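You operate a simulated robot arm through the tools that you are given. There is no shell and no other tool. Be economical: measure what you need, move in short steps, check, and stop when the job is done.

The job below is to be done with a simulated robot arm. You get a single attempt, and the scene is never put back.

JOB
Pump the bearing on the finned plate full of grease and return it.
Fine: arm over it while pumping, aside after; no overflow.

The check looks at the end state, three seconds after you hand in, the way a careful person would. Anything else that was tipped, shoved, dropped, spilled or broken makes it a failure.

ROBOT AND FRAMES
A 6-joint arm with a two-finger parallel gripper, fixed in place. Base frame: the origin is at the foot of the arm, x ahead of it, y to its left, z up; the work surface is at about z = 86.6. Units: cm, degrees, N and s.
With the tool pointing down near the work surface it reaches from about 26 to 68 cm from the base axis. Its first joint turns from -66.0 to 66.0 degrees. Payload 2.9 kg.
The tool frame sits at the grasp point between the pads (the TCP): z along the fingers, y along the line on which they close. The tips reach 3 cm beyond it. The gripper opens to 11 cm. The fingers are 2 cm wide and 1 cm thick; the gripper's body (4.8 by 11.2 cm) begins 5.5 cm behind the TCP.
Orientation is that of the tool frame in the base frame, as a unit quaternion [w, x, y, z]. With the fingers straight down and closing along the base's y, the tool's x points along the base's -x, its y along +y and its z along -z.

CONTROLS
- The arm moves only by the tool step_arm. Its argument "increments" is a list of rows, each a list of 7 numbers: the turn, a rotation vector about the base's x, y, z in degrees, then the shift along the base's x, y, z in cm, then the finger opening in cm, from 0 to 11. In form: [[wx, wy, wz, x, y, z, hand], ...]. A call has 1 to 20 rows; each row is the pose to reach, as a shift and turn from the pose commanded when the call began. Each row takes 0.2 s and may step no farther than 5 cm and 8.6 degrees from the row before; otherwise, or with a gripper value out of range, the whole call is refused. Where a pose cannot be reached the arm comes as near as it can. A force on the tool above 40 N (or 10 N above the force at the start of the call, whichever is more), or a blocked arm, ends the call early, and 0.2 s more pass. Each finger travels about 10.8 cm/s and halts on what it meets, pressing with about 21 N; the grip force reading is that of the motor and also rises with nothing between the fingers. The clock runs only during rows and for 0.2 s after the last one: add rows that repeat a pose to give the fingers time. The reply holds the time, the measured pose of the TCP, the force on the tool along the base axes, the opening and the grip force, in the units named above and with some noise, with the torque about the TCP (base axes, N m) and any sound that the robot's microphone picked up.
- Cameras (640 x 400 px; columns grow to the right, rows downward): "scene" is fixed at [8.94, 43.94, 140.51]; the picture's right is [-0.65, -0.76, 0.00], its down [-0.28, 0.24, -0.93] and it looks along [0.71, -0.60, -0.37] (base axes); focal length 264 px, centre (320, 200). "wrist" rides on the gripper at [7.2, 1.7, -10.3] in the tool frame; the picture's right is [-0.23, 0.97, 0.00], its down [-0.76, -0.18, -0.62] and it looks along [-0.61, -0.14, 0.78] (tool axes); focal length 222 px, centre (320, 200). There is no depth. A picture from a camera that has moved, and an enlarged one, comes with that camera's place and axes in the base frame and with its lens.
- camera(camera): a new picture of that camera. The clock stands still meanwhile.
- zoom(camera, box): a new picture of the part [left, top, right, bottom] of that camera's present view, enlarged. The clock stands still meanwhile.
- finish_job(): hands the job in; it is judged then, once.

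Work in short steps. Places have to be worked out from the pictures, the camera data and where the tool is seen: move nearer, look again, correct. Check each grasp and each placing, and mend what went wrong. You have 120 turns and 76 pictures in all, those below and enlarged ones among them. Open the gripper and draw the arm clear of the work before you hand the job in, unless the task says otherwise; then end with one line.

The tools are called after "Call:" as name(argument=value, ...) on one line, values as JSON. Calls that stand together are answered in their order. step_arm: Moves the arm, as the interface text tells. Its arguments: {"type":"object","properties":{"increments":{"type":"array"}},"required":["increments"]} The other tools are called the same way: camera (camera) takes a picture; zoom (camera, box) takes an enlarged picture of a part of a camera's view; finish_job () hands the job in.

At the start:

```text
clock: 0.0
tcp_pos: [38.03, 7.8, 128.81]
orientation: [-0.001, 0.0, 1.0, 0.001]
force: [0.3, 0.2, -0.1]
ft_torque: [0.0, -0.03, 0.02]
opening: 11.0
grip_force: 0.2
```

scene: 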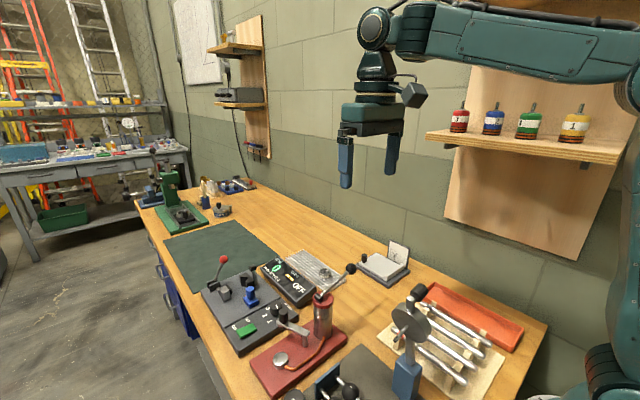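
wrist: 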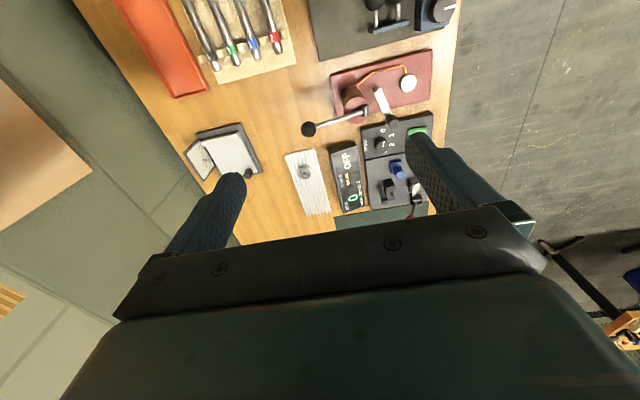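

The scene shows a finned plate with a bearing, a red pump with lever, a control box with display and cards. I'll take enlarged views to understand them.

Call:
zoom(camera="scene", box=[190, 235, 430, 400])

Call:
zoom(camera="wrist", box=[170, 0, 470, 220])

Call:
zoom(camera="scene", box=[340, 220, 560, 400])

```text
2.42 times, centred on (310, 318) of scene
camera zoom: at [8.94, 43.94, 140.51], right [-0.65, -0.76, 0.0], down [-0.28, 0.24, -0.93], along [0.71, -0.6, -0.37], focal length 640 px, centre (344, -85)
```

zoom: 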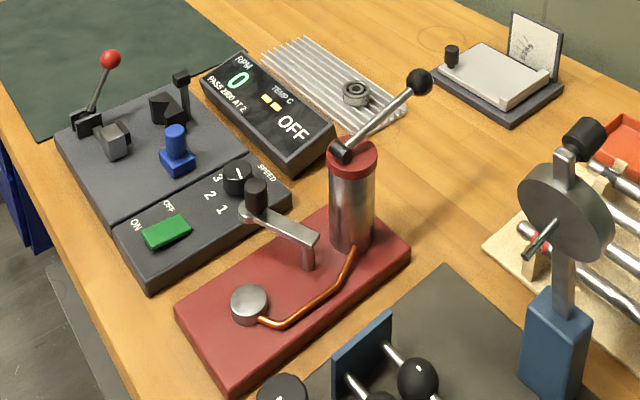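

```text
1.82 times, centred on (320, 110) of wrist
camera zoom: at [30.67, 9.6, 139.31], right [0.23, 0.97, 0.0], down [0.76, -0.18, 0.62], along [0.61, -0.14, -0.78], focal length 404 px, centre (320, 364)
```

zoom: 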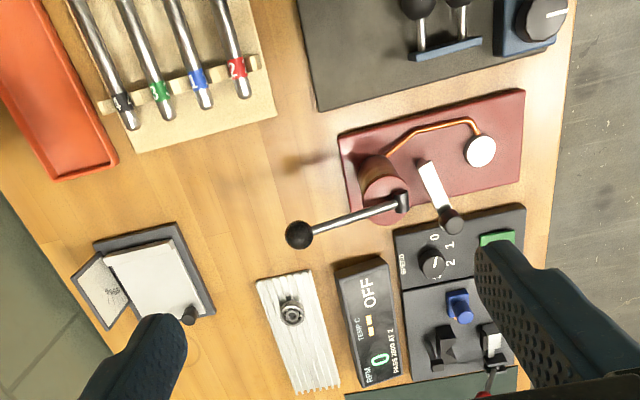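

```text
2.22 times, centred on (450, 310) of scene
camera zoom: at [8.94, 43.94, 140.51], right [-0.65, -0.76, 0.0], down [-0.28, 0.24, -0.93], along [0.71, -0.6, -0.37], focal length 587 px, centre (31, -44)
```

zoom: 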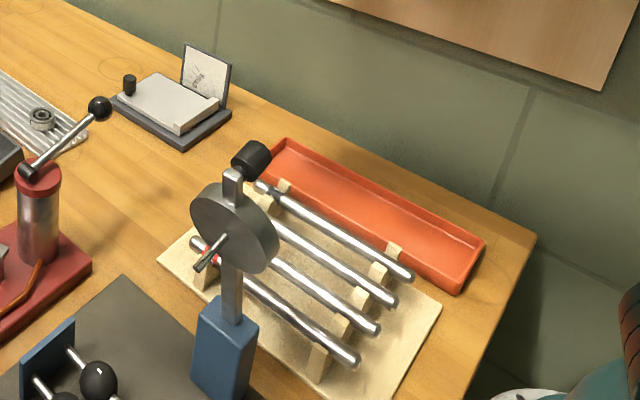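

The bearing is about (60, -1.4), the greasing seat about (43.5, 25), the swing arm pivot about (43.3, 18) with its knob at (49.7, 20.5), and the pump lever's ball at about (44.3, 4.5, 102). I move above the bearing for a closer look.

Call:
step_arm(increments=[[0, 0, 0, 2.75, -1.15, -3, 11], [0, 0, 0, 5.5, -2.3, -6, 11], [0, 0, 0, 8.25, -3.45, -9, 9], [0, 0, 0, 11, -4.6, -12, 8], [0, 0, 0, 13.75, -5.75, -15, 7], [0, 0, 0, 16.5, -6.9, -18, 6], [0, 0, 0, 19.25, -8.05, -21, 6], [0, 0, 0, 22, -9.2, -24, 6], [0, 0, 0, 22, -9.2, -24, 6]])

Call:
camera(camera="wrist")

Call:
zoom(camera="scene", box=[260, 230, 420, 330])

```text
clock: 2.0
tcp_pos: [59.97, -1.35, 104.97]
orientation: [0.0, 0.0, 1.0, 0.0]
force: [-0.7, 0.1, 1.2]
ft_torque: [0.01, 0.01, 0.02]
opening: 6.02
grip_force: 0.1
```

```text
70 pictures are left
camera wrist: at [52.7, 0.4, 115.19], right [0.23, 0.97, 0.0], down [0.76, -0.18, 0.62], along [0.61, -0.14, -0.78], focal length 222 px, centre (320, 200)
```

wrist: 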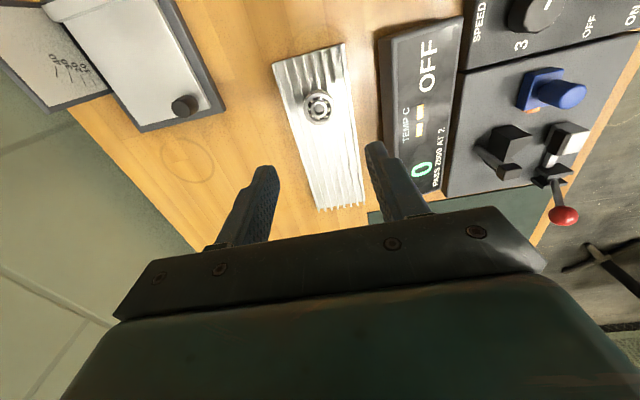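

```text
4.00 times, centred on (340, 280) of scene
camera zoom: at [8.94, 43.94, 140.51], right [-0.65, -0.76, 0.0], down [-0.28, 0.24, -0.93], along [0.71, -0.6, -0.37], focal length 1056 px, centre (240, -120)
```

zoom: 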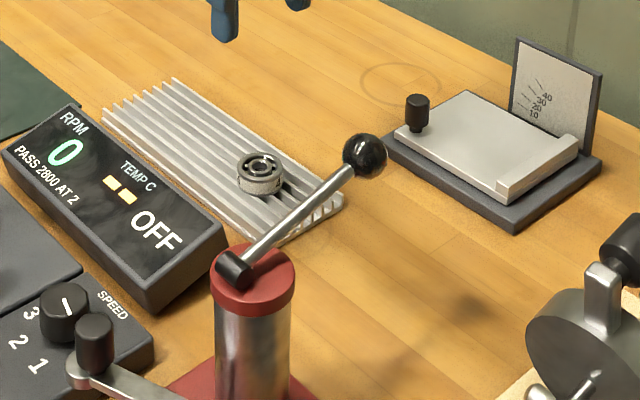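

The bearing lies nearly under the TCP at (60.0, -1.5). I lower halfway to refine.

Call:
step_arm(increments=[[0, 0, 0, 0, 0, -3, 6], [0, 0, 0, 0, 0, -6, 6], [0, 0, 0, 0, 0, -9, 6], [0, 0, 0, 0, 0, -9, 6]])

Call:
zoom(camera="wrist", box=[220, 60, 420, 185])

Call:
zoom(camera="scene", box=[270, 220, 370, 300])

```text
clock: 3.0
tcp_pos: [59.85, -1.42, 95.88]
orientation: [0.001, 0.0, 1.0, 0.0]
force: [0.9, 0.9, 0.2]
ft_torque: [0.0, 0.02, 0.0]
opening: 6.02
grip_force: 0.0
```

```text
3.20 times, centred on (320, 122) of wrist
camera zoom: at [52.53, 0.42, 106.15], right [0.23, 0.97, 0.0], down [0.76, -0.18, 0.62], along [0.61, -0.14, -0.78], focal length 711 px, centre (320, 448)
```

zoom: 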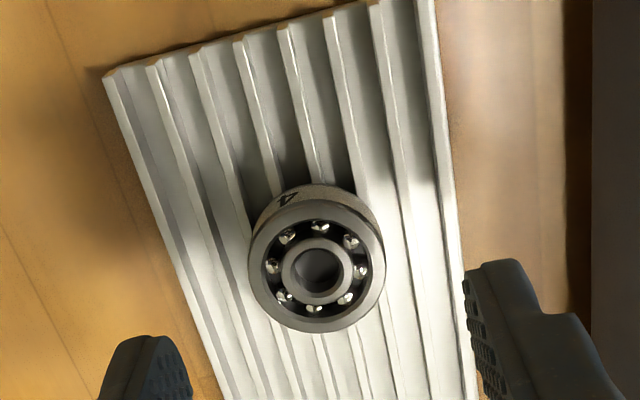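

```text
5.00 times, centred on (320, 260) of scene
camera zoom: at [8.94, 43.94, 140.51], right [-0.65, -0.76, 0.0], down [-0.28, 0.24, -0.93], along [0.71, -0.6, -0.37], focal length 1321 px, centre (320, -100)
```

zoom: 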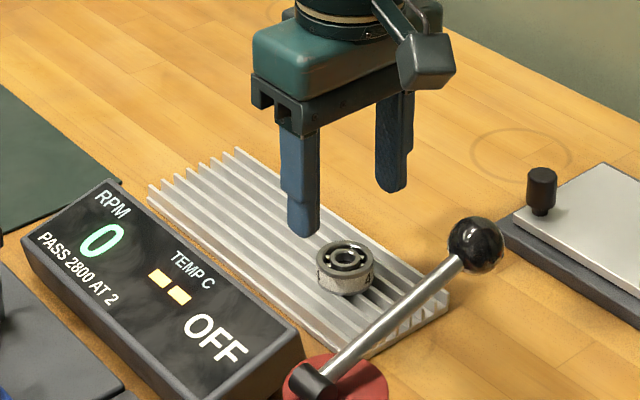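

Bearing centre about (59.7, -1.3), diameter 3.3 and height about 1.5, with the top near z = 90. I lower to TCP z ≈ 91.8 and check before closing.

Call:
step_arm(increments=[[0, 0, 0, -0.2, 0.1, -2, 6], [0, 0, 0, -0.2, 0.1, -4, 6], [0, 0, 0, -0.2, 0.1, -4, 6]])

Call:
zoom(camera="wrist", box=[220, 80, 420, 205])

Call:
zoom(camera="scene", box=[290, 240, 370, 300])

```text
clock: 3.8
tcp_pos: [59.65, -1.17, 91.81]
orientation: [0.001, 0.0, 1.0, 0.0]
force: [-0.6, -0.8, 0.0]
ft_torque: [0.0, 0.02, -0.01]
opening: 5.97
grip_force: 0.1
```

```text
3.20 times, centred on (320, 142) of wrist
camera zoom: at [52.33, 0.53, 102.26], right [0.23, 0.97, 0.0], down [0.76, -0.18, 0.62], along [0.61, -0.14, -0.78], focal length 711 px, centre (320, 384)
```

zoom: 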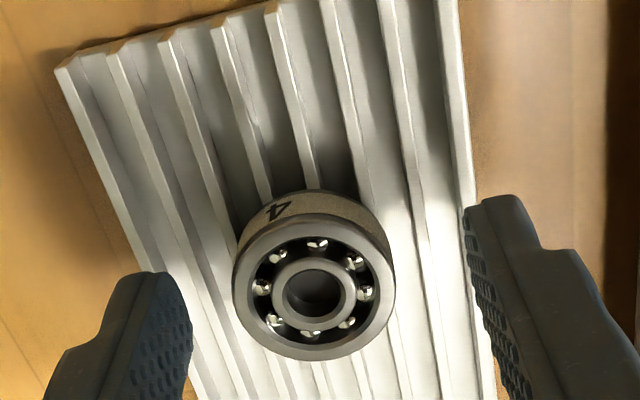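

```text
6.67 times, centred on (330, 270) of scene
camera zoom: at [8.94, 43.94, 140.51], right [-0.65, -0.76, 0.0], down [-0.28, 0.24, -0.93], along [0.71, -0.6, -0.37], focal length 1761 px, centre (253, -267)
```

zoom: 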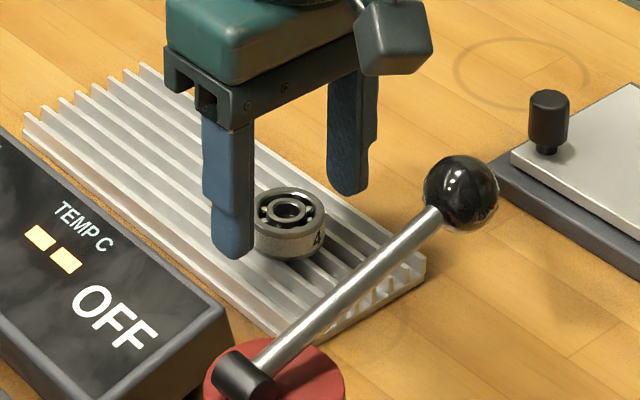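

The fingers straddle the bearing well. I lower 0.3 more and close slowly.

Call:
step_arm(increments=[[0, 0, 0, 0.05, -0.05, -0.3, 6], [0, 0, 0, 0.05, -0.05, -0.3, 4.5], [0, 0, 0, 0.05, -0.05, -0.3, 3.6], [0, 0, 0, 0.05, -0.05, -0.3, 2.8], [0, 0, 0, 0.05, -0.05, -0.3, 2.8]])

Call:
zoom(camera="wrist", box=[220, 80, 420, 205])

```text
clock: 5.0
tcp_pos: [59.72, -1.19, 91.79]
orientation: [0.0, 0.0, 1.0, 0.001]
force: [0.6, 0.8, -0.1]
ft_torque: [-0.01, 0.01, -0.01]
opening: 3.47
grip_force: 21.1
```

```text
3.20 times, centred on (320, 142) of wrist
camera zoom: at [52.45, 0.5, 102.01], right [0.23, 0.97, 0.0], down [0.76, -0.18, 0.62], along [0.61, -0.14, -0.78], focal length 711 px, centre (320, 384)
```

zoom: 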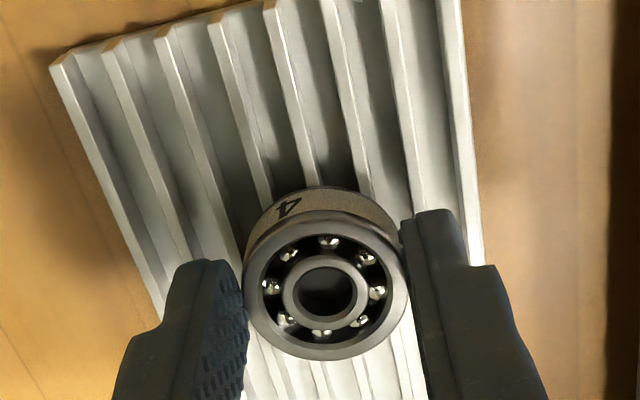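

The bearing is gripped at 3.47 cm. I lift it and look.

Call:
step_arm(increments=[[0, 0, 0, 0, 0, 2, 2.8], [0, 0, 0, 0, 0, 6, 2.8], [0, 0, 0, 0, 0, 10, 2.8], [0, 0, 0, 0, 0, 15, 2.8], [0, 0, 0, 0, 0, 18, 2.8]])

Call:
zoom(camera="wrist", box=[220, 80, 420, 205])

Call:
zoom(camera="scene", box=[220, 290, 380, 400])

```text
clock: 6.2
tcp_pos: [59.81, -1.35, 109.6]
orientation: [0.0, 0.0, 1.0, 0.001]
force: [0.4, 0.3, -0.9]
ft_torque: [0.02, -0.02, -0.01]
opening: 3.46
grip_force: 20.9
```

```text
3.20 times, centred on (320, 142) of wrist
camera zoom: at [52.56, 0.4, 120.04], right [0.23, 0.97, 0.0], down [0.76, -0.18, 0.62], along [0.61, -0.14, -0.78], focal length 711 px, centre (320, 384)
```

zoom: 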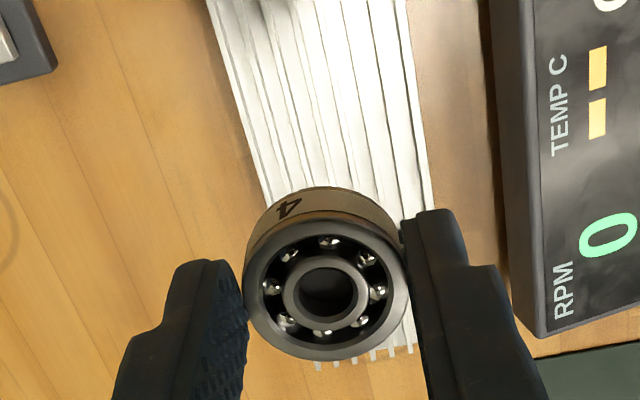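

```text
3.64 times, centred on (300, 345) of scene
camera zoom: at [8.94, 43.94, 140.51], right [-0.65, -0.76, 0.0], down [-0.28, 0.24, -0.93], along [0.71, -0.6, -0.37], focal length 960 px, centre (393, -327)
```

zoom: 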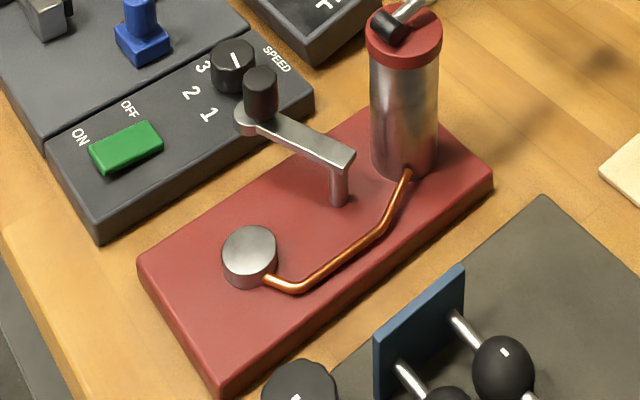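

The bearing is held, its bottom about 3.2 below the TCP. I carry it at this height over the seat, which I put at about (44.1, 24.9, 89.2).

Call:
step_arm(increments=[[0, 0, 0, -2, 3.3, 0, 2.8], [0, 0, 0, -4, 6.6, 0, 2.8], [0, 0, 0, -6, 9.9, 0, 2.8], [0, 0, 0, -8, 13.2, 0, 2.8], [0, 0, 0, -10, 16.5, 0, 2.8], [0, 0, 0, -12, 19.8, 0, 2.8], [0, 0, 0, -14, 23.1, 0, 2.8], [0, 0, 0, -15.8, 26.2, 0, 2.8], [0, 0, 0, -15.8, 26.2, 0, 2.8]])

Call:
camera(camera="wrist")

Call:
camera(camera="scene")

```text
clock: 8.2
tcp_pos: [43.89, 24.88, 109.72]
orientation: [0.001, 0.0, 1.0, 0.001]
force: [0.3, -0.3, -0.7]
ft_torque: [0.0, -0.01, 0.0]
opening: 3.46
grip_force: 21.3
```

```text
61 pictures are left
camera wrist: at [36.64, 26.61, 120.11], right [0.23, 0.97, 0.0], down [0.76, -0.18, 0.62], along [0.61, -0.14, -0.78], focal length 222 px, centre (320, 200)
```

wrist: 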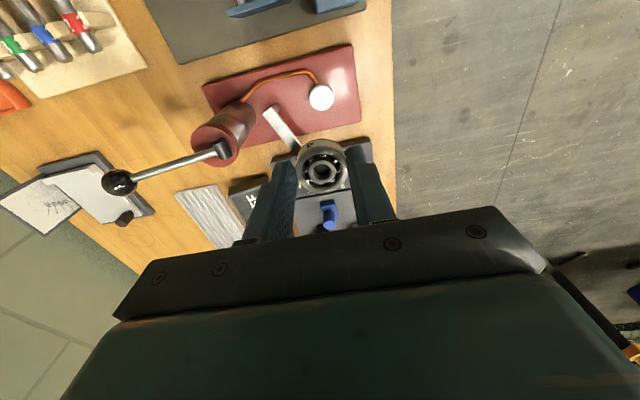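

```text
60 pictures are left
```

scene: 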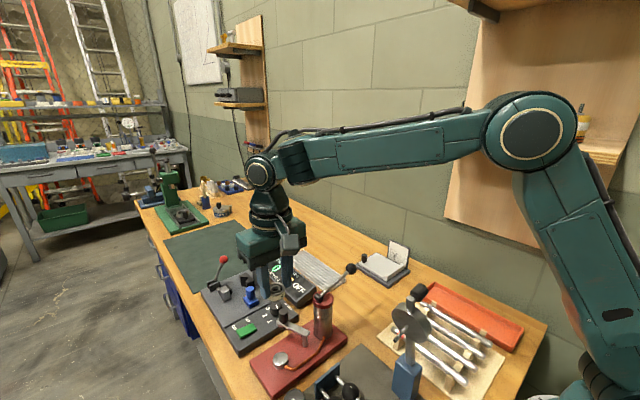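

The seat projects at (44.1, 25.1). I descend to about 5 cm above it and look again.

Call:
step_arm(increments=[[0, 0, 0, 0.1, 0.1, -4, 2.8], [0, 0, 0, 0.15, 0.2, -8, 2.8], [0, 0, 0, 0.15, 0.2, -12, 2.8], [0, 0, 0, 0.15, 0.2, -12, 2.8]])

Call:
zoom(camera="wrist", box=[220, 60, 420, 185])

Call:
zoom(camera="scene", box=[220, 290, 380, 390])

```text
clock: 9.2
tcp_pos: [44.22, 25.21, 97.63]
orientation: [0.0, 0.0, 1.0, -0.001]
force: [0.1, 0.6, -0.8]
ft_torque: [-0.01, -0.01, -0.04]
opening: 3.48
grip_force: 20.6
```

```text
3.20 times, centred on (320, 122) of wrist
camera zoom: at [36.79, 26.86, 107.96], right [0.23, 0.97, 0.0], down [0.76, -0.18, 0.62], along [0.61, -0.14, -0.78], focal length 711 px, centre (320, 448)
```

zoom: 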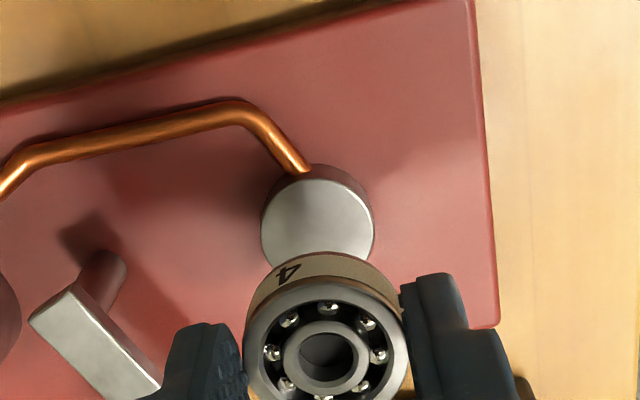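

```text
4.00 times, centred on (300, 340) of scene
camera zoom: at [8.94, 43.94, 140.51], right [-0.65, -0.76, 0.0], down [-0.28, 0.24, -0.93], along [0.71, -0.6, -0.37], focal length 1056 px, centre (400, -360)
```

zoom: 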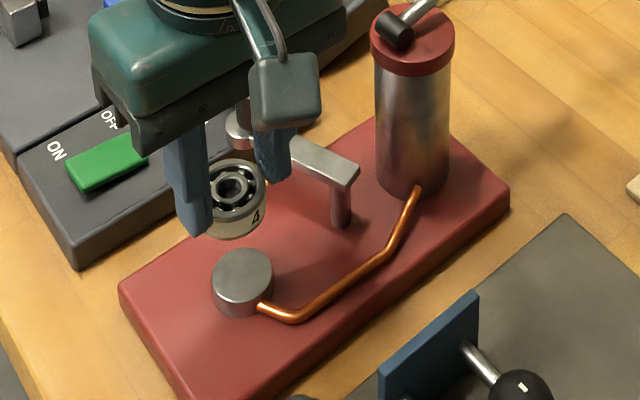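

The seat centre comes out at about (43.9, 25.2) with its top at z 89–90. I shift slightly and descend in steps, watching the force.

Call:
step_arm(increments=[[0, 0, 0, -0.15, 0.05, -2, 2.8], [0, 0, 0, -0.15, 0.05, -3.5, 2.8], [0, 0, 0, -0.15, 0.05, -3.5, 2.8]])

Call:
zoom(camera="scene", box=[250, 330, 330, 380])

Call:
zoom(camera="wrist", box=[220, 60, 420, 185])

```text
clock: 10.0
tcp_pos: [44.0, 25.15, 94.23]
orientation: [0.0, 0.0, 1.0, 0.0]
force: [-0.3, -0.3, -0.4]
ft_torque: [0.01, -0.02, -0.02]
opening: 3.45
grip_force: 20.9
```

```text
8.00 times, centred on (290, 355) of scene
camera zoom: at [8.94, 43.94, 140.51], right [-0.65, -0.76, 0.0], down [-0.28, 0.24, -0.93], along [0.71, -0.6, -0.37], focal length 2113 px, centre (560, -1040)
```

zoom: 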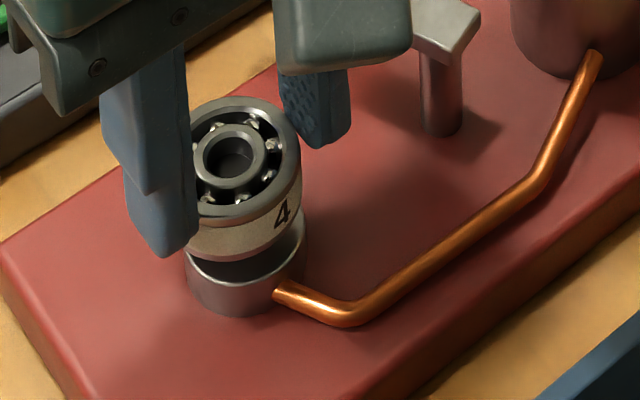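

```text
3.20 times, centred on (320, 122) of wrist
camera zoom: at [36.68, 26.84, 104.5], right [0.23, 0.97, 0.0], down [0.76, -0.18, 0.62], along [0.61, -0.14, -0.78], focal length 711 px, centre (320, 448)
```

zoom: 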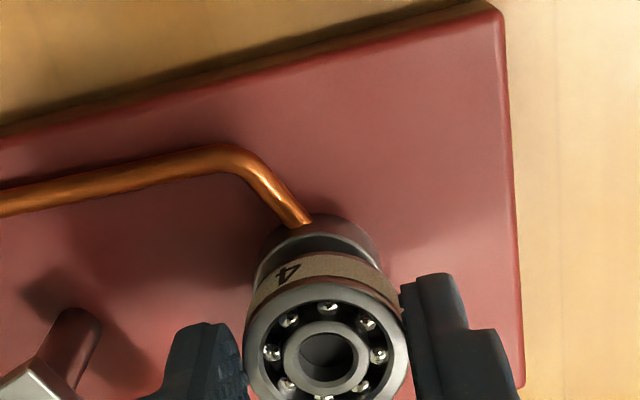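

They look aligned with a gap of about 0.8–1.0 cm. I descend 0.8 gradually.

Call:
step_arm(increments=[[0, 0, 0, 0, 0, -0.4, 2.8], [0, 0, 0, 0, 0, -0.6, 2.8], [0, 0, 0, 0, 0, -0.8, 2.8], [0, 0, 0, 0, 0, -0.8, 2.8]])

Call:
zoom(camera="scene", box=[250, 330, 330, 380])

```text
clock: 11.0
tcp_pos: [44.13, 25.12, 93.28]
orientation: [-0.001, 0.0, 1.0, -0.001]
force: [-0.6, -0.3, -0.2]
ft_torque: [0.02, 0.01, 0.0]
opening: 3.46
grip_force: 21.1
```

```text
8.00 times, centred on (290, 355) of scene
camera zoom: at [8.94, 43.94, 140.51], right [-0.65, -0.76, 0.0], down [-0.28, 0.24, -0.93], along [0.71, -0.6, -0.37], focal length 2113 px, centre (560, -1040)
```

zoom: 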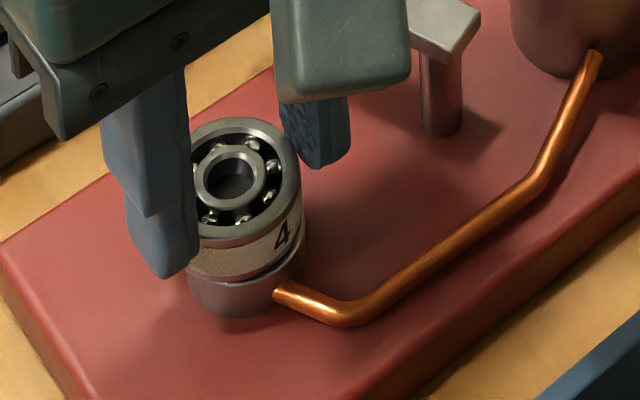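

The bearing sits about 0.2 to the +x/+y side of the seat, so I shift (-0.12, -0.2) and lower 0.25 more.

Call:
step_arm(increments=[[0, 0, 0, -0.12, -0.2, 0, 2.8], [0, 0, 0, -0.12, -0.2, -0.15, 2.8], [0, 0, 0, -0.12, -0.2, -0.25, 2.8], [0, 0, 0, -0.12, -0.2, -0.25, 2.8]])

Call:
zoom(camera="scene", box=[250, 330, 330, 380])

Call:
zoom(camera="wrist", box=[260, 80, 380, 155])

```text
clock: 12.0
tcp_pos: [43.93, 24.95, 93.21]
orientation: [0.002, 0.0, 1.0, 0.001]
force: [-1.4, -3.0, 11.5]
ft_torque: [-0.09, 0.02, -0.02]
opening: 3.47
grip_force: 20.6
```

```text
8.00 times, centred on (290, 355) of scene
camera zoom: at [8.92, 43.93, 140.52], right [-0.65, -0.76, 0.0], down [-0.28, 0.24, -0.93], along [0.71, -0.6, -0.37], focal length 2113 px, centre (560, -1040)
```

zoom: 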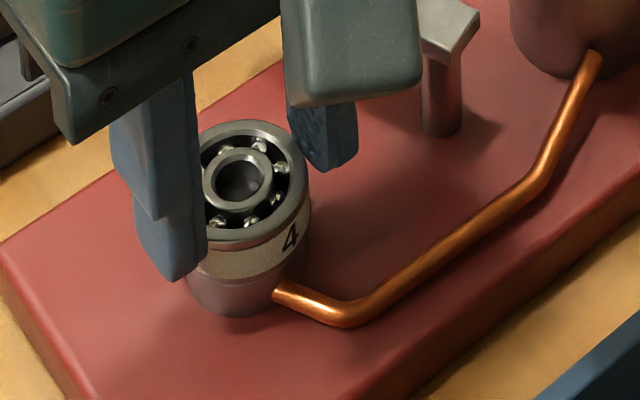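

```text
5.33 times, centred on (320, 118) of wrist
camera zoom: at [36.58, 26.68, 103.6], right [0.23, 0.97, 0.0], down [0.76, -0.18, 0.62], along [0.61, -0.14, -0.78], focal length 1185 px, centre (320, 640)
```

zoom: 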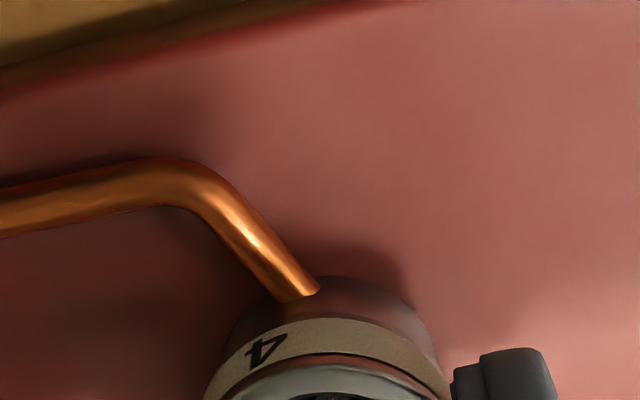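

Contact at 11 N and centred on the seat in both views. I open slowly and then check before lifting.

Call:
step_arm(increments=[[0, 0, 0, 0, 0, 0.1, 2.8], [0, 0, 0, 0, 0, 0.1, 3.6], [0, 0, 0, 0, 0, 0.1, 4.2], [0, 0, 0, 0, 0, 0.1, 5.4], [0, 0, 0, 0, 0, 0.1, 5.4]])

Call:
zoom(camera="scene", box=[250, 310, 350, 380])

Call:
camera(camera="wrist")

```text
clock: 13.2
tcp_pos: [43.96, 24.93, 93.16]
orientation: [0.0, 0.0, 1.0, 0.0]
force: [-0.2, 1.1, 0.0]
ft_torque: [0.0, 0.03, 0.01]
opening: 5.38
grip_force: 0.1
```

```text
5.71 times, centred on (300, 345) of scene
camera zoom: at [8.94, 43.94, 140.51], right [-0.65, -0.76, 0.0], down [-0.28, 0.24, -0.93], along [0.71, -0.6, -0.37], focal length 1509 px, centre (434, -629)
```

zoom: 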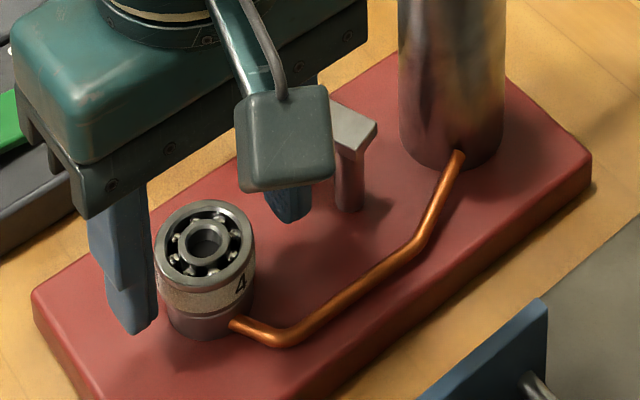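

```text
51 pictures are left
camera wrist: at [36.58, 26.72, 103.55], right [0.23, 0.97, 0.0], down [0.76, -0.18, 0.62], along [0.61, -0.14, -0.78], focal length 222 px, centre (320, 200)
```

wrist: 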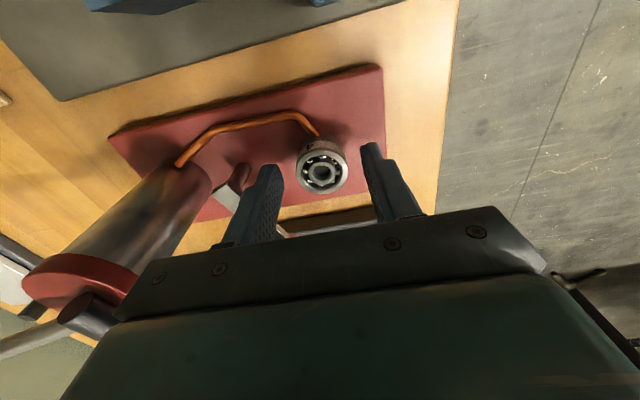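

The bearing sits squarely on the seat. I raise and go to above the swing arm knob to locate it.

Call:
step_arm(increments=[[0, 0, 0, 0, 0, 4, 5.4], [0, 0, 0, 0, 0, 8, 5.4], [0, 0, 0, 0, 0, 12, 5.4], [0, 0, 0, 2, -1.5, 14, 5.4], [0, 0, 0, 4, -3, 14, 5.4], [0, 0, 0, 5.5, -4.3, 14, 5.4], [0, 0, 0, 5.5, -4.3, 14, 5.4]])

Call:
camera(camera="wrist")

Call:
zoom(camera="scene", box=[240, 270, 380, 370])

```text
clock: 14.8
tcp_pos: [49.35, 20.65, 107.19]
orientation: [0.0, 0.0, 1.0, 0.0]
force: [-0.2, 0.0, 0.1]
ft_torque: [0.03, 0.02, -0.03]
opening: 5.4
grip_force: 0.0
```

```text
50 pictures are left
camera wrist: at [41.97, 22.32, 117.6], right [0.23, 0.97, 0.0], down [0.76, -0.18, 0.62], along [0.61, -0.14, -0.78], focal length 222 px, centre (320, 200)
```

wrist: 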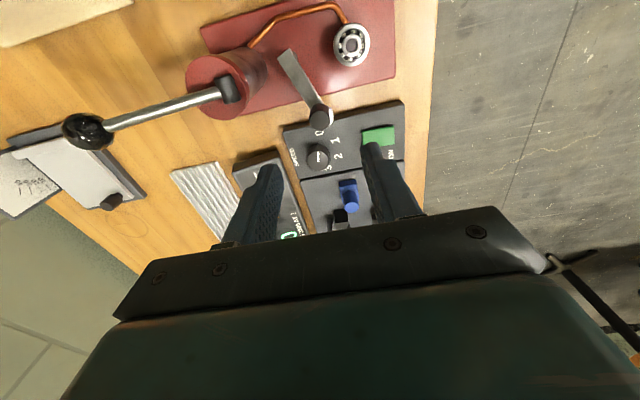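

```text
4.00 times, centred on (310, 320) of scene
camera zoom: at [8.94, 43.94, 140.51], right [-0.65, -0.76, 0.0], down [-0.28, 0.24, -0.93], along [0.71, -0.6, -0.37], focal length 1056 px, centre (360, -280)
```

zoom: 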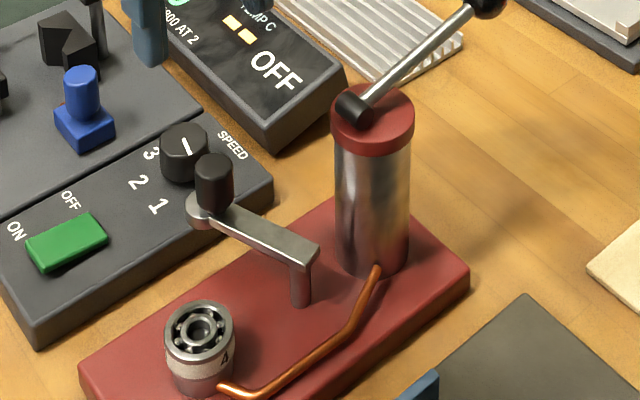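

The knob top is at about (49.1, 20.7, 95.7), 2 cm wide, with the arm pivot near (43.4, 18.8). I descend around the knob with the fingers open.

Call:
step_arm(increments=[[0, 0, 0, -0.05, 0.05, -4, 5.4], [0, 0, 0, -0.05, 0.05, -7, 5.4], [0, 0, 0, -0.05, 0.05, -9, 5.4], [0, 0, 0, -0.05, 0.05, -10.2, 5.4], [0, 0, 0, -0.05, 0.05, -10.2, 5.4]])

Call:
zoom(camera="wrist", box=[200, 60, 440, 210])

Call:
zoom(camera="scene", box=[240, 270, 380, 370])

```text
clock: 16.0
tcp_pos: [49.4, 20.6, 96.95]
orientation: [0.0, 0.0, 1.0, 0.0]
force: [0.7, 0.2, 0.0]
ft_torque: [0.06, 0.03, 0.01]
opening: 5.39
grip_force: 0.2
```

```text
2.67 times, centred on (320, 135) of wrist
camera zoom: at [42.17, 22.37, 107.37], right [0.23, 0.97, 0.0], down [0.76, -0.18, 0.62], along [0.61, -0.14, -0.78], focal length 592 px, centre (320, 373)
```

zoom: 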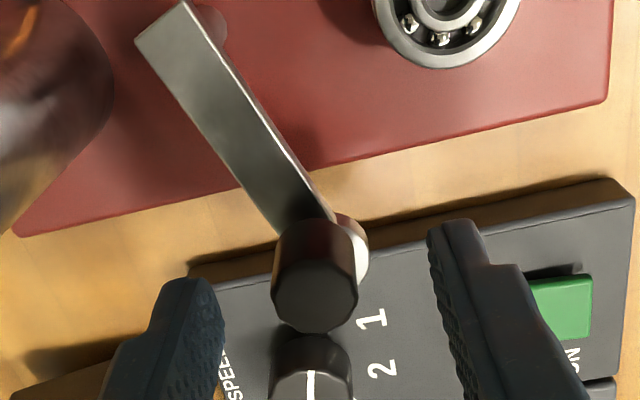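

```text
4.00 times, centred on (310, 320) of scene
camera zoom: at [8.94, 43.94, 140.51], right [-0.65, -0.76, 0.0], down [-0.28, 0.24, -0.93], along [0.71, -0.6, -0.37], focal length 1056 px, centre (360, -280)
```

zoom: 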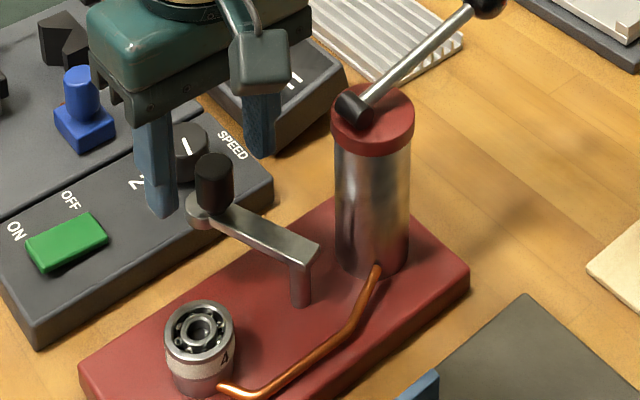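

The knob is centred between the fingers. I close on it.

Call:
step_arm(increments=[[0, 0, 0, -0.15, 0, 0, 5.4], [0, 0, 0, -0.15, 0, 0, 3.5], [0, 0, 0, -0.15, 0, 0, 2.2], [0, 0, 0, -0.15, 0, 0, 1.4], [0, 0, 0, -0.15, 0, 0, 1.4]])

Call:
zoom(camera="wrist", box=[200, 60, 440, 210])

```text
clock: 17.2
tcp_pos: [49.32, 20.66, 96.96]
orientation: [0.0, 0.0, 1.0, -0.001]
force: [0.3, -0.5, -0.9]
ft_torque: [-0.22, -0.06, -0.02]
opening: 2.1
grip_force: 44.7
```

```text
2.67 times, centred on (320, 135) of wrist
camera zoom: at [42.0, 22.37, 107.31], right [0.23, 0.97, 0.0], down [0.76, -0.18, 0.62], along [0.61, -0.14, -0.78], focal length 592 px, centre (320, 373)
```

zoom: 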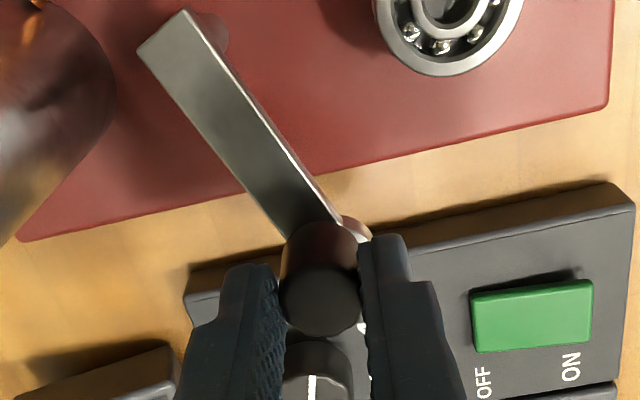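

Gripped. I swing the arm along an arc of radius 5.9 about (43.6, 18.9), first half, watching the forces.

Call:
step_arm(increments=[[0, 0, 0, -0.12, 0.34, 0, 1.6], [0, 0, 0, -0.26, 0.68, 0, 1.6], [0, 0, 0, -0.43, 1.0, 0, 1.6], [0, 0, 0, -0.6, 1.31, 0, 1.6], [0, 0, 0, -0.8, 1.61, 0, 1.6], [0, 0, 0, -1.01, 1.91, 0, 1.6], [0, 0, 0, -1.01, 1.91, 0, 1.6]])

Call:
zoom(camera="wrist", box=[200, 60, 440, 210])

```text
clock: 18.8
tcp_pos: [48.19, 22.53, 97.03]
orientation: [-0.001, 0.001, 1.0, 0.0]
force: [-1.4, -11.5, -9.5]
ft_torque: [-0.11, -0.33, 0.39]
opening: 2.08
grip_force: 45.3
```

```text
2.67 times, centred on (320, 135) of wrist
camera zoom: at [40.9, 24.26, 107.37], right [0.23, 0.97, 0.0], down [0.76, -0.18, 0.62], along [0.61, -0.14, -0.78], focal length 592 px, centre (320, 373)
```

zoom: 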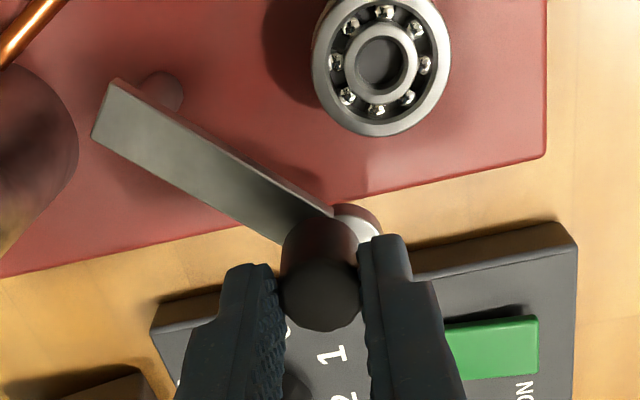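

The arm swings with modest resistance. I continue the arc.

Call:
step_arm(increments=[[0, 0, 0, -0.24, 0.27, 0, 1.6], [0, 0, 0, -0.48, 0.53, 0, 1.6], [0, 0, 0, -0.75, 0.77, 0, 1.6], [0, 0, 0, -1.03, 1.0, 0, 1.6], [0, 0, 0, -1.33, 1.21, 0, 1.6], [0, 0, 0, -1.64, 1.41, 0, 1.6], [0, 0, 0, -1.96, 1.58, 0, 1.6], [0, 0, 0, -2.28, 1.73, 0, 1.6], [0, 0, 0, -2.28, 1.73, 0, 1.6]])

Call:
zoom(camera="wrist", box=[200, 60, 440, 210])

```text
clock: 20.8
tcp_pos: [45.97, 24.09, 96.97]
orientation: [0.0, 0.003, 1.0, -0.001]
force: [-4.6, -32.2, 4.7]
ft_torque: [-0.69, 0.04, 0.28]
opening: 2.1
grip_force: 45.6
```

```text
2.67 times, centred on (320, 135) of wrist
camera zoom: at [38.66, 25.89, 107.37], right [0.23, 0.97, 0.0], down [0.76, -0.18, 0.62], along [0.61, -0.15, -0.78], focal length 592 px, centre (320, 373)
```

zoom: 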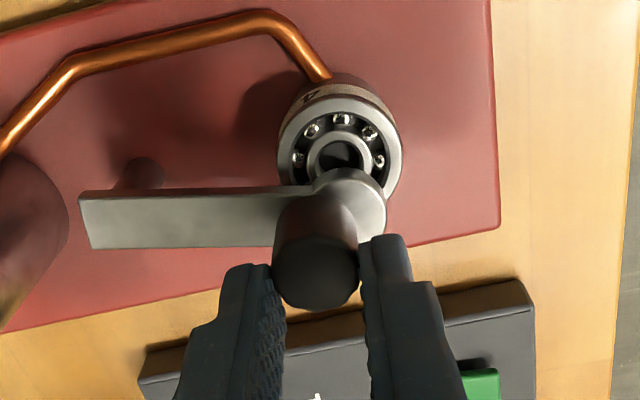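

Outward pull is 32 N, so my radius is slightly large. I ease y back 0.3 and continue to the seat.

Call:
step_arm(increments=[[0, 0, 0, -0.15, -0.3, 0, 1.6], [0, 0, 0, -0.4, -0.22, 0, 1.6], [0, 0, 0, -0.7, -0.12, 0, 1.6], [0, 0, 0, -1.05, -0.02, 0, 1.6], [0, 0, 0, -1.4, 0.05, 0, 1.6], [0, 0, 0, -1.75, 0.09, 0, 1.6], [0, 0, 0, -1.75, 0.09, 0, 1.6]])

Call:
zoom(camera="wrist", box=[200, 60, 440, 210])

Call:
zoom(camera="scene", box=[240, 290, 380, 390])

```text
clock: 22.4
tcp_pos: [44.51, 24.14, 97.07]
orientation: [0.004, 0.005, 1.0, 0.001]
force: [33.7, -16.3, -1.4]
ft_torque: [-0.44, -0.92, 0.2]
opening: 2.14
grip_force: 45.2
```

```text
2.67 times, centred on (320, 135) of wrist
camera zoom: at [37.15, 26.01, 107.34], right [0.24, 0.97, 0.0], down [0.75, -0.19, 0.63], along [0.61, -0.15, -0.78], focal length 592 px, centre (320, 373)
```

zoom: 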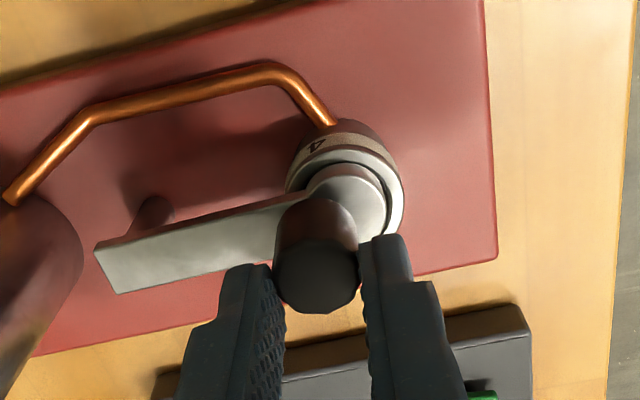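

```text
4.00 times, centred on (310, 340) of scene
camera zoom: at [9.03, 43.9, 140.52], right [-0.65, -0.76, 0.0], down [-0.28, 0.24, -0.93], along [0.71, -0.6, -0.37], focal length 1056 px, centre (360, -360)
```

zoom: 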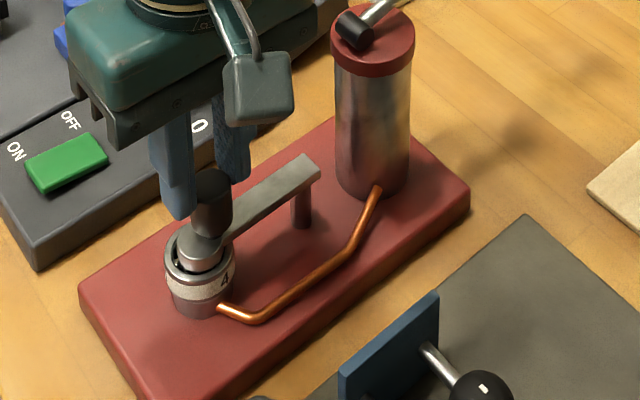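

A 34 N push-back in x suggests the arm has met its stop, and its head looks centred over the bearing. I relax the push, release the knob and raise to check.

Call:
step_arm(increments=[[0, 0, 0, 0.35, -0.15, 0, 1.6], [0, 0, 0, 0.4, -0.15, 0, 2.4], [0, 0, 0, 0.4, -0.15, 0, 4], [0, 0, 0, 0.4, -0.15, 0, 4], [0, 0, 0, 0.4, -0.15, 3, 4], [0, 0, 0, 0.4, -0.15, 6, 4], [0, 0, 0, 0.4, -0.15, 10, 4]])

Call:
zoom(camera="wrist", box=[200, 20, 440, 170])

Call:
zoom(camera="scene", box=[250, 300, 350, 370])

```text
clock: 24.0
tcp_pos: [44.49, 24.43, 107.04]
orientation: [0.0, 0.0, 1.0, 0.0]
force: [0.3, -0.7, -0.1]
ft_torque: [-0.03, 0.01, -0.01]
opening: 4.02
grip_force: 0.1
```

```text
2.67 times, centred on (320, 95) of wrist
camera zoom: at [37.15, 26.2, 117.48], right [0.23, 0.97, 0.0], down [0.76, -0.18, 0.62], along [0.61, -0.14, -0.78], focal length 592 px, centre (320, 480)
```

zoom: 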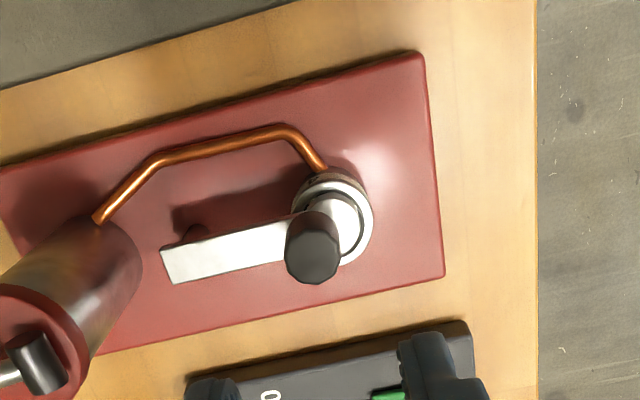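

```text
5.71 times, centred on (300, 335) of scene
camera zoom: at [8.94, 43.94, 140.51], right [-0.65, -0.76, 0.0], down [-0.28, 0.24, -0.93], along [0.71, -0.6, -0.37], focal length 1509 px, centre (434, -571)
```

zoom: 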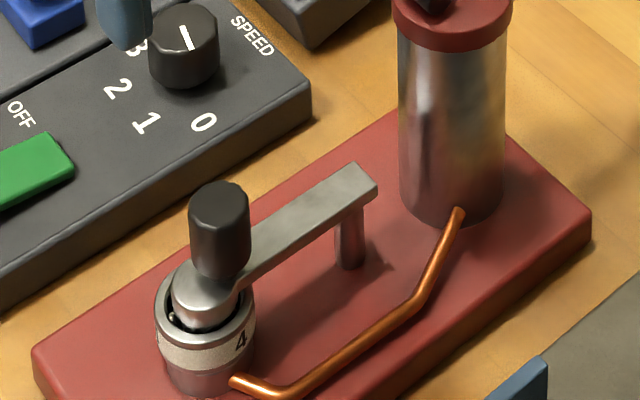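

The head sits over the bearing with the arm up against its stop. Now to the pump lever: I rise, travel above its ball and turn the tool 90° so the fingers close along x, the lever's hinge axis.

Call:
step_arm(increments=[[0, 0, 0, 0, 0, 4, 5], [0, 0, 8.2, 0, -1.8, 5, 5], [0, 0, 16.4, 0, -3.6, 5, 5], [0, 0, 24.6, 0, -5.4, 5, 5], [0, 0, 32.8, 0, -7.2, 5, 5], [0, 0, 41, 0, -9, 5, 5], [0, 0, 49.2, 0, -10.8, 5, 5], [0, 0, 57.4, 0, -12.6, 5, 5], [0, 0, 65.6, 0, -14.4, 5, 5], [0, 0, 73.8, 0, -16.2, 5, 5], [0, 0, 82, -0.1, -18, 5, 5], [0, 0, 90, -0.15, -19.9, 5, 5], [0, 0, 90, -0.15, -19.9, 5, 5]])

Call:
camera(camera="wrist")

Call:
camera(camera="scene")

```text
clock: 26.8
tcp_pos: [44.39, 4.44, 112.01]
orientation: [0.0, 0.708, -0.706, 0.0]
force: [1.3, -0.6, -0.2]
ft_torque: [-0.03, -0.02, 0.0]
opening: 5.0
grip_force: 0.1
```

```text
39 pictures are left
camera wrist: at [42.62, -2.79, 122.33], right [-0.97, 0.23, 0.0], down [0.18, 0.76, 0.62], along [0.14, 0.61, -0.78], focal length 222 px, centre (320, 200)
```

wrist: 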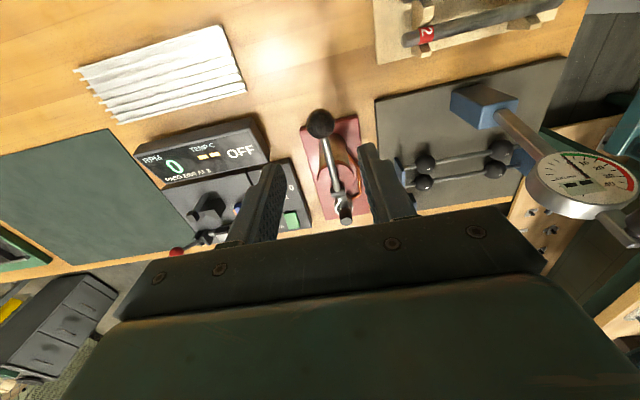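

```text
38 pictures are left
```

scene: 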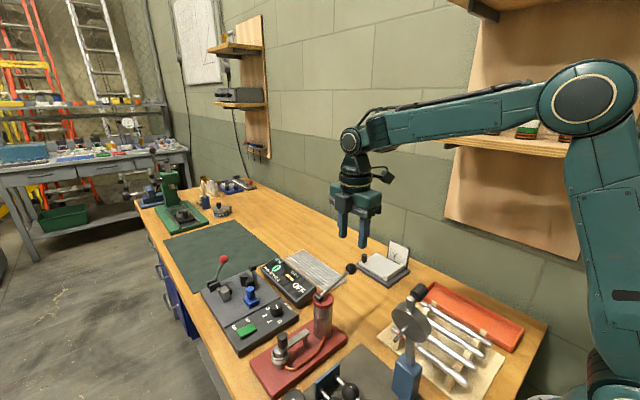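

The ball is at about (44.2, 4.3, 102), centred between the fingers. I descend around it and close.

Call:
step_arm(increments=[[0, 0, 0, -0.1, -0.1, -3, 5], [0, 0, 0, -0.1, -0.1, -6, 5], [0, 0, 0, -0.1, -0.1, -8.4, 5], [0, 0, 0, -0.1, -0.1, -8.4, 5]])

Call:
zoom(camera="wrist", box=[200, 60, 440, 210])

Call:
zoom(camera="scene", box=[290, 220, 410, 310])

```text
clock: 27.8
tcp_pos: [44.26, 4.1, 103.68]
orientation: [0.0, 0.707, -0.707, 0.0]
force: [0.4, -0.1, -0.4]
ft_torque: [-0.01, -0.02, 0.02]
opening: 5.02
grip_force: 0.1
```

```text
2.67 times, centred on (320, 135) of wrist
camera zoom: at [42.55, -3.0, 114.05], right [-0.97, 0.23, 0.0], down [0.18, 0.76, 0.62], along [0.14, 0.61, -0.78], focal length 592 px, centre (320, 373)
```

zoom: 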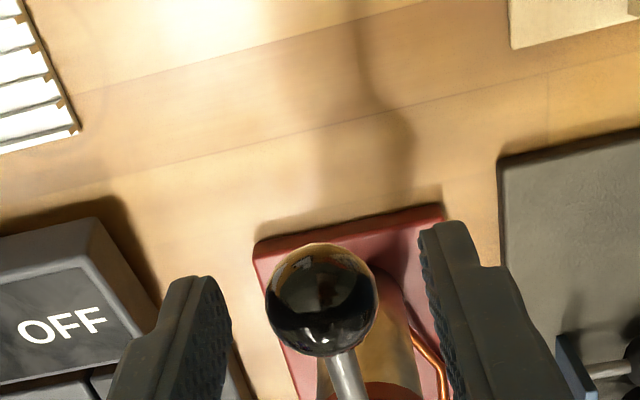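

```text
4.44 times, centred on (350, 265) of scene
camera zoom: at [8.94, 43.94, 140.51], right [-0.65, -0.76, 0.0], down [-0.28, 0.24, -0.93], along [0.71, -0.6, -0.37], focal length 1174 px, centre (187, -89)
```

zoom: 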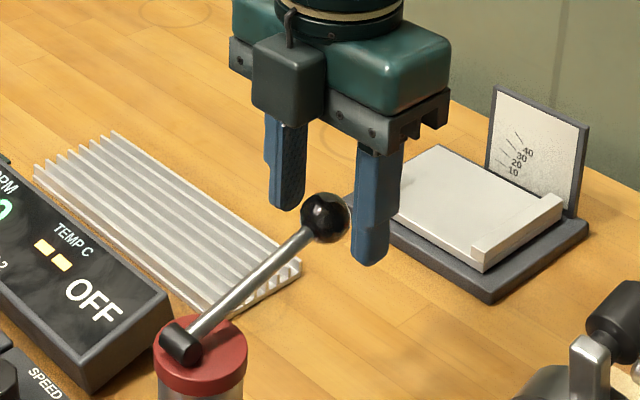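

Call:
step_arm(increments=[[0, 0, 0, 0, 0.05, -0.2, 5], [0, 0, 0, 0, 0.05, -0.2, 3.6], [0, 0, 0, 0, 0.05, -0.2, 2.2], [0, 0, 0, 0, 0.05, -0.2, 2.2], [0, 0, 0, 0, 0.05, -0.2, 2.2]])

Call:
zoom(camera="wrist", box=[200, 60, 440, 210])

```text
clock: 29.0
tcp_pos: [44.28, 4.21, 103.34]
orientation: [0.0, -0.707, 0.707, 0.001]
force: [-2.0, 0.2, -1.2]
ft_torque: [-0.11, -0.01, -0.03]
opening: 2.66
grip_force: 45.2
```

```text
2.67 times, centred on (320, 135) of wrist
camera zoom: at [42.55, -2.97, 113.79], right [-0.97, 0.23, 0.0], down [0.18, 0.76, 0.62], along [0.14, 0.61, -0.78], focal length 592 px, centre (320, 373)
```

zoom: 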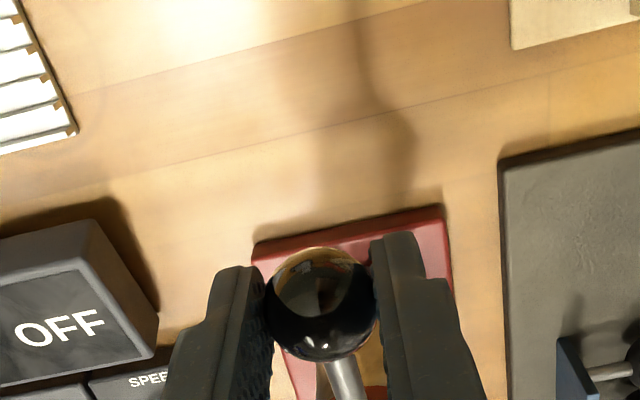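

The ball is held at 2.66 cm. I press the lever down along its arc, part way, and watch force and sound.

Call:
step_arm(increments=[[0, 0, 0, 0, -0.09, -0.55, 2.2], [0, 0, 0, 0, -0.17, -1.1, 2.2], [0, 0, 0, 0, -0.21, -1.65, 2.2], [0, 0, 0, 0, -0.23, -2.2, 2.2], [0, 0, 0, 0, -0.21, -2.75, 2.2], [0, 0, 0, 0, -0.17, -3.3, 2.2], [0, 0, 0, 0, -0.17, -3.3, 2.2]])

Call:
zoom(camera="scene", box=[250, 250, 410, 360])

```text
clock: 30.6
tcp_pos: [44.27, 4.04, 100.03]
orientation: [-0.001, -0.706, 0.708, 0.0]
force: [-6.2, -7.6, 12.3]
ft_torque: [0.97, 0.05, 0.01]
opening: 2.67
grip_force: 44.7
```

```text
3.64 times, centred on (330, 305) of scene
camera zoom: at [8.9, 43.92, 140.52], right [-0.65, -0.76, 0.0], down [-0.28, 0.24, -0.93], along [0.71, -0.6, -0.37], focal length 960 px, centre (284, -182)
```

zoom: 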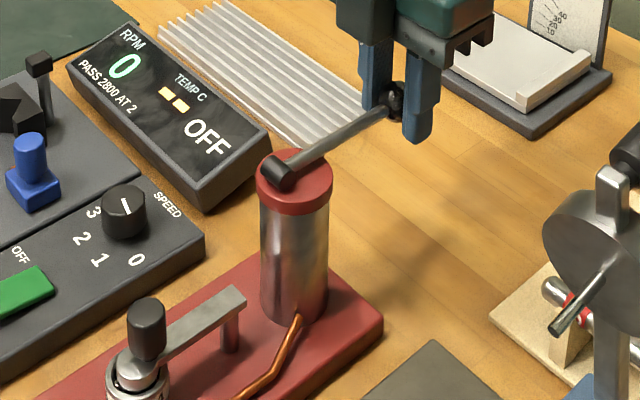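

The lever follows with about 12 N. I continue downwards.

Call:
step_arm(increments=[[0, 0, 0, 0, 0.08, -0.55, 2.2], [0, 0, 0, 0, 0.17, -1.1, 2.2], [0, 0, 0, 0, 0.3, -1.65, 2.2], [0, 0, 0, 0, 0.46, -2.2, 2.2], [0, 0, 0, 0, 0.46, -2.2, 2.2]])

Call:
zoom(camera="scene", box=[250, 250, 410, 360])

```text
clock: 31.8
tcp_pos: [44.29, 4.73, 97.86]
orientation: [0.0, -0.706, 0.708, 0.001]
force: [-4.1, -18.5, 9.9]
ft_torque: [0.8, -0.04, -0.02]
opening: 2.66
grip_force: 44.9
```

```text
3.64 times, centred on (330, 305) of scene
camera zoom: at [8.92, 43.89, 140.53], right [-0.65, -0.76, 0.0], down [-0.28, 0.24, -0.93], along [0.71, -0.6, -0.37], focal length 960 px, centre (284, -182)
```

zoom: 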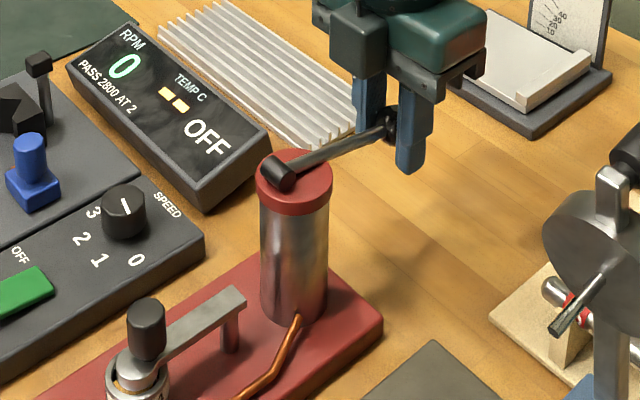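

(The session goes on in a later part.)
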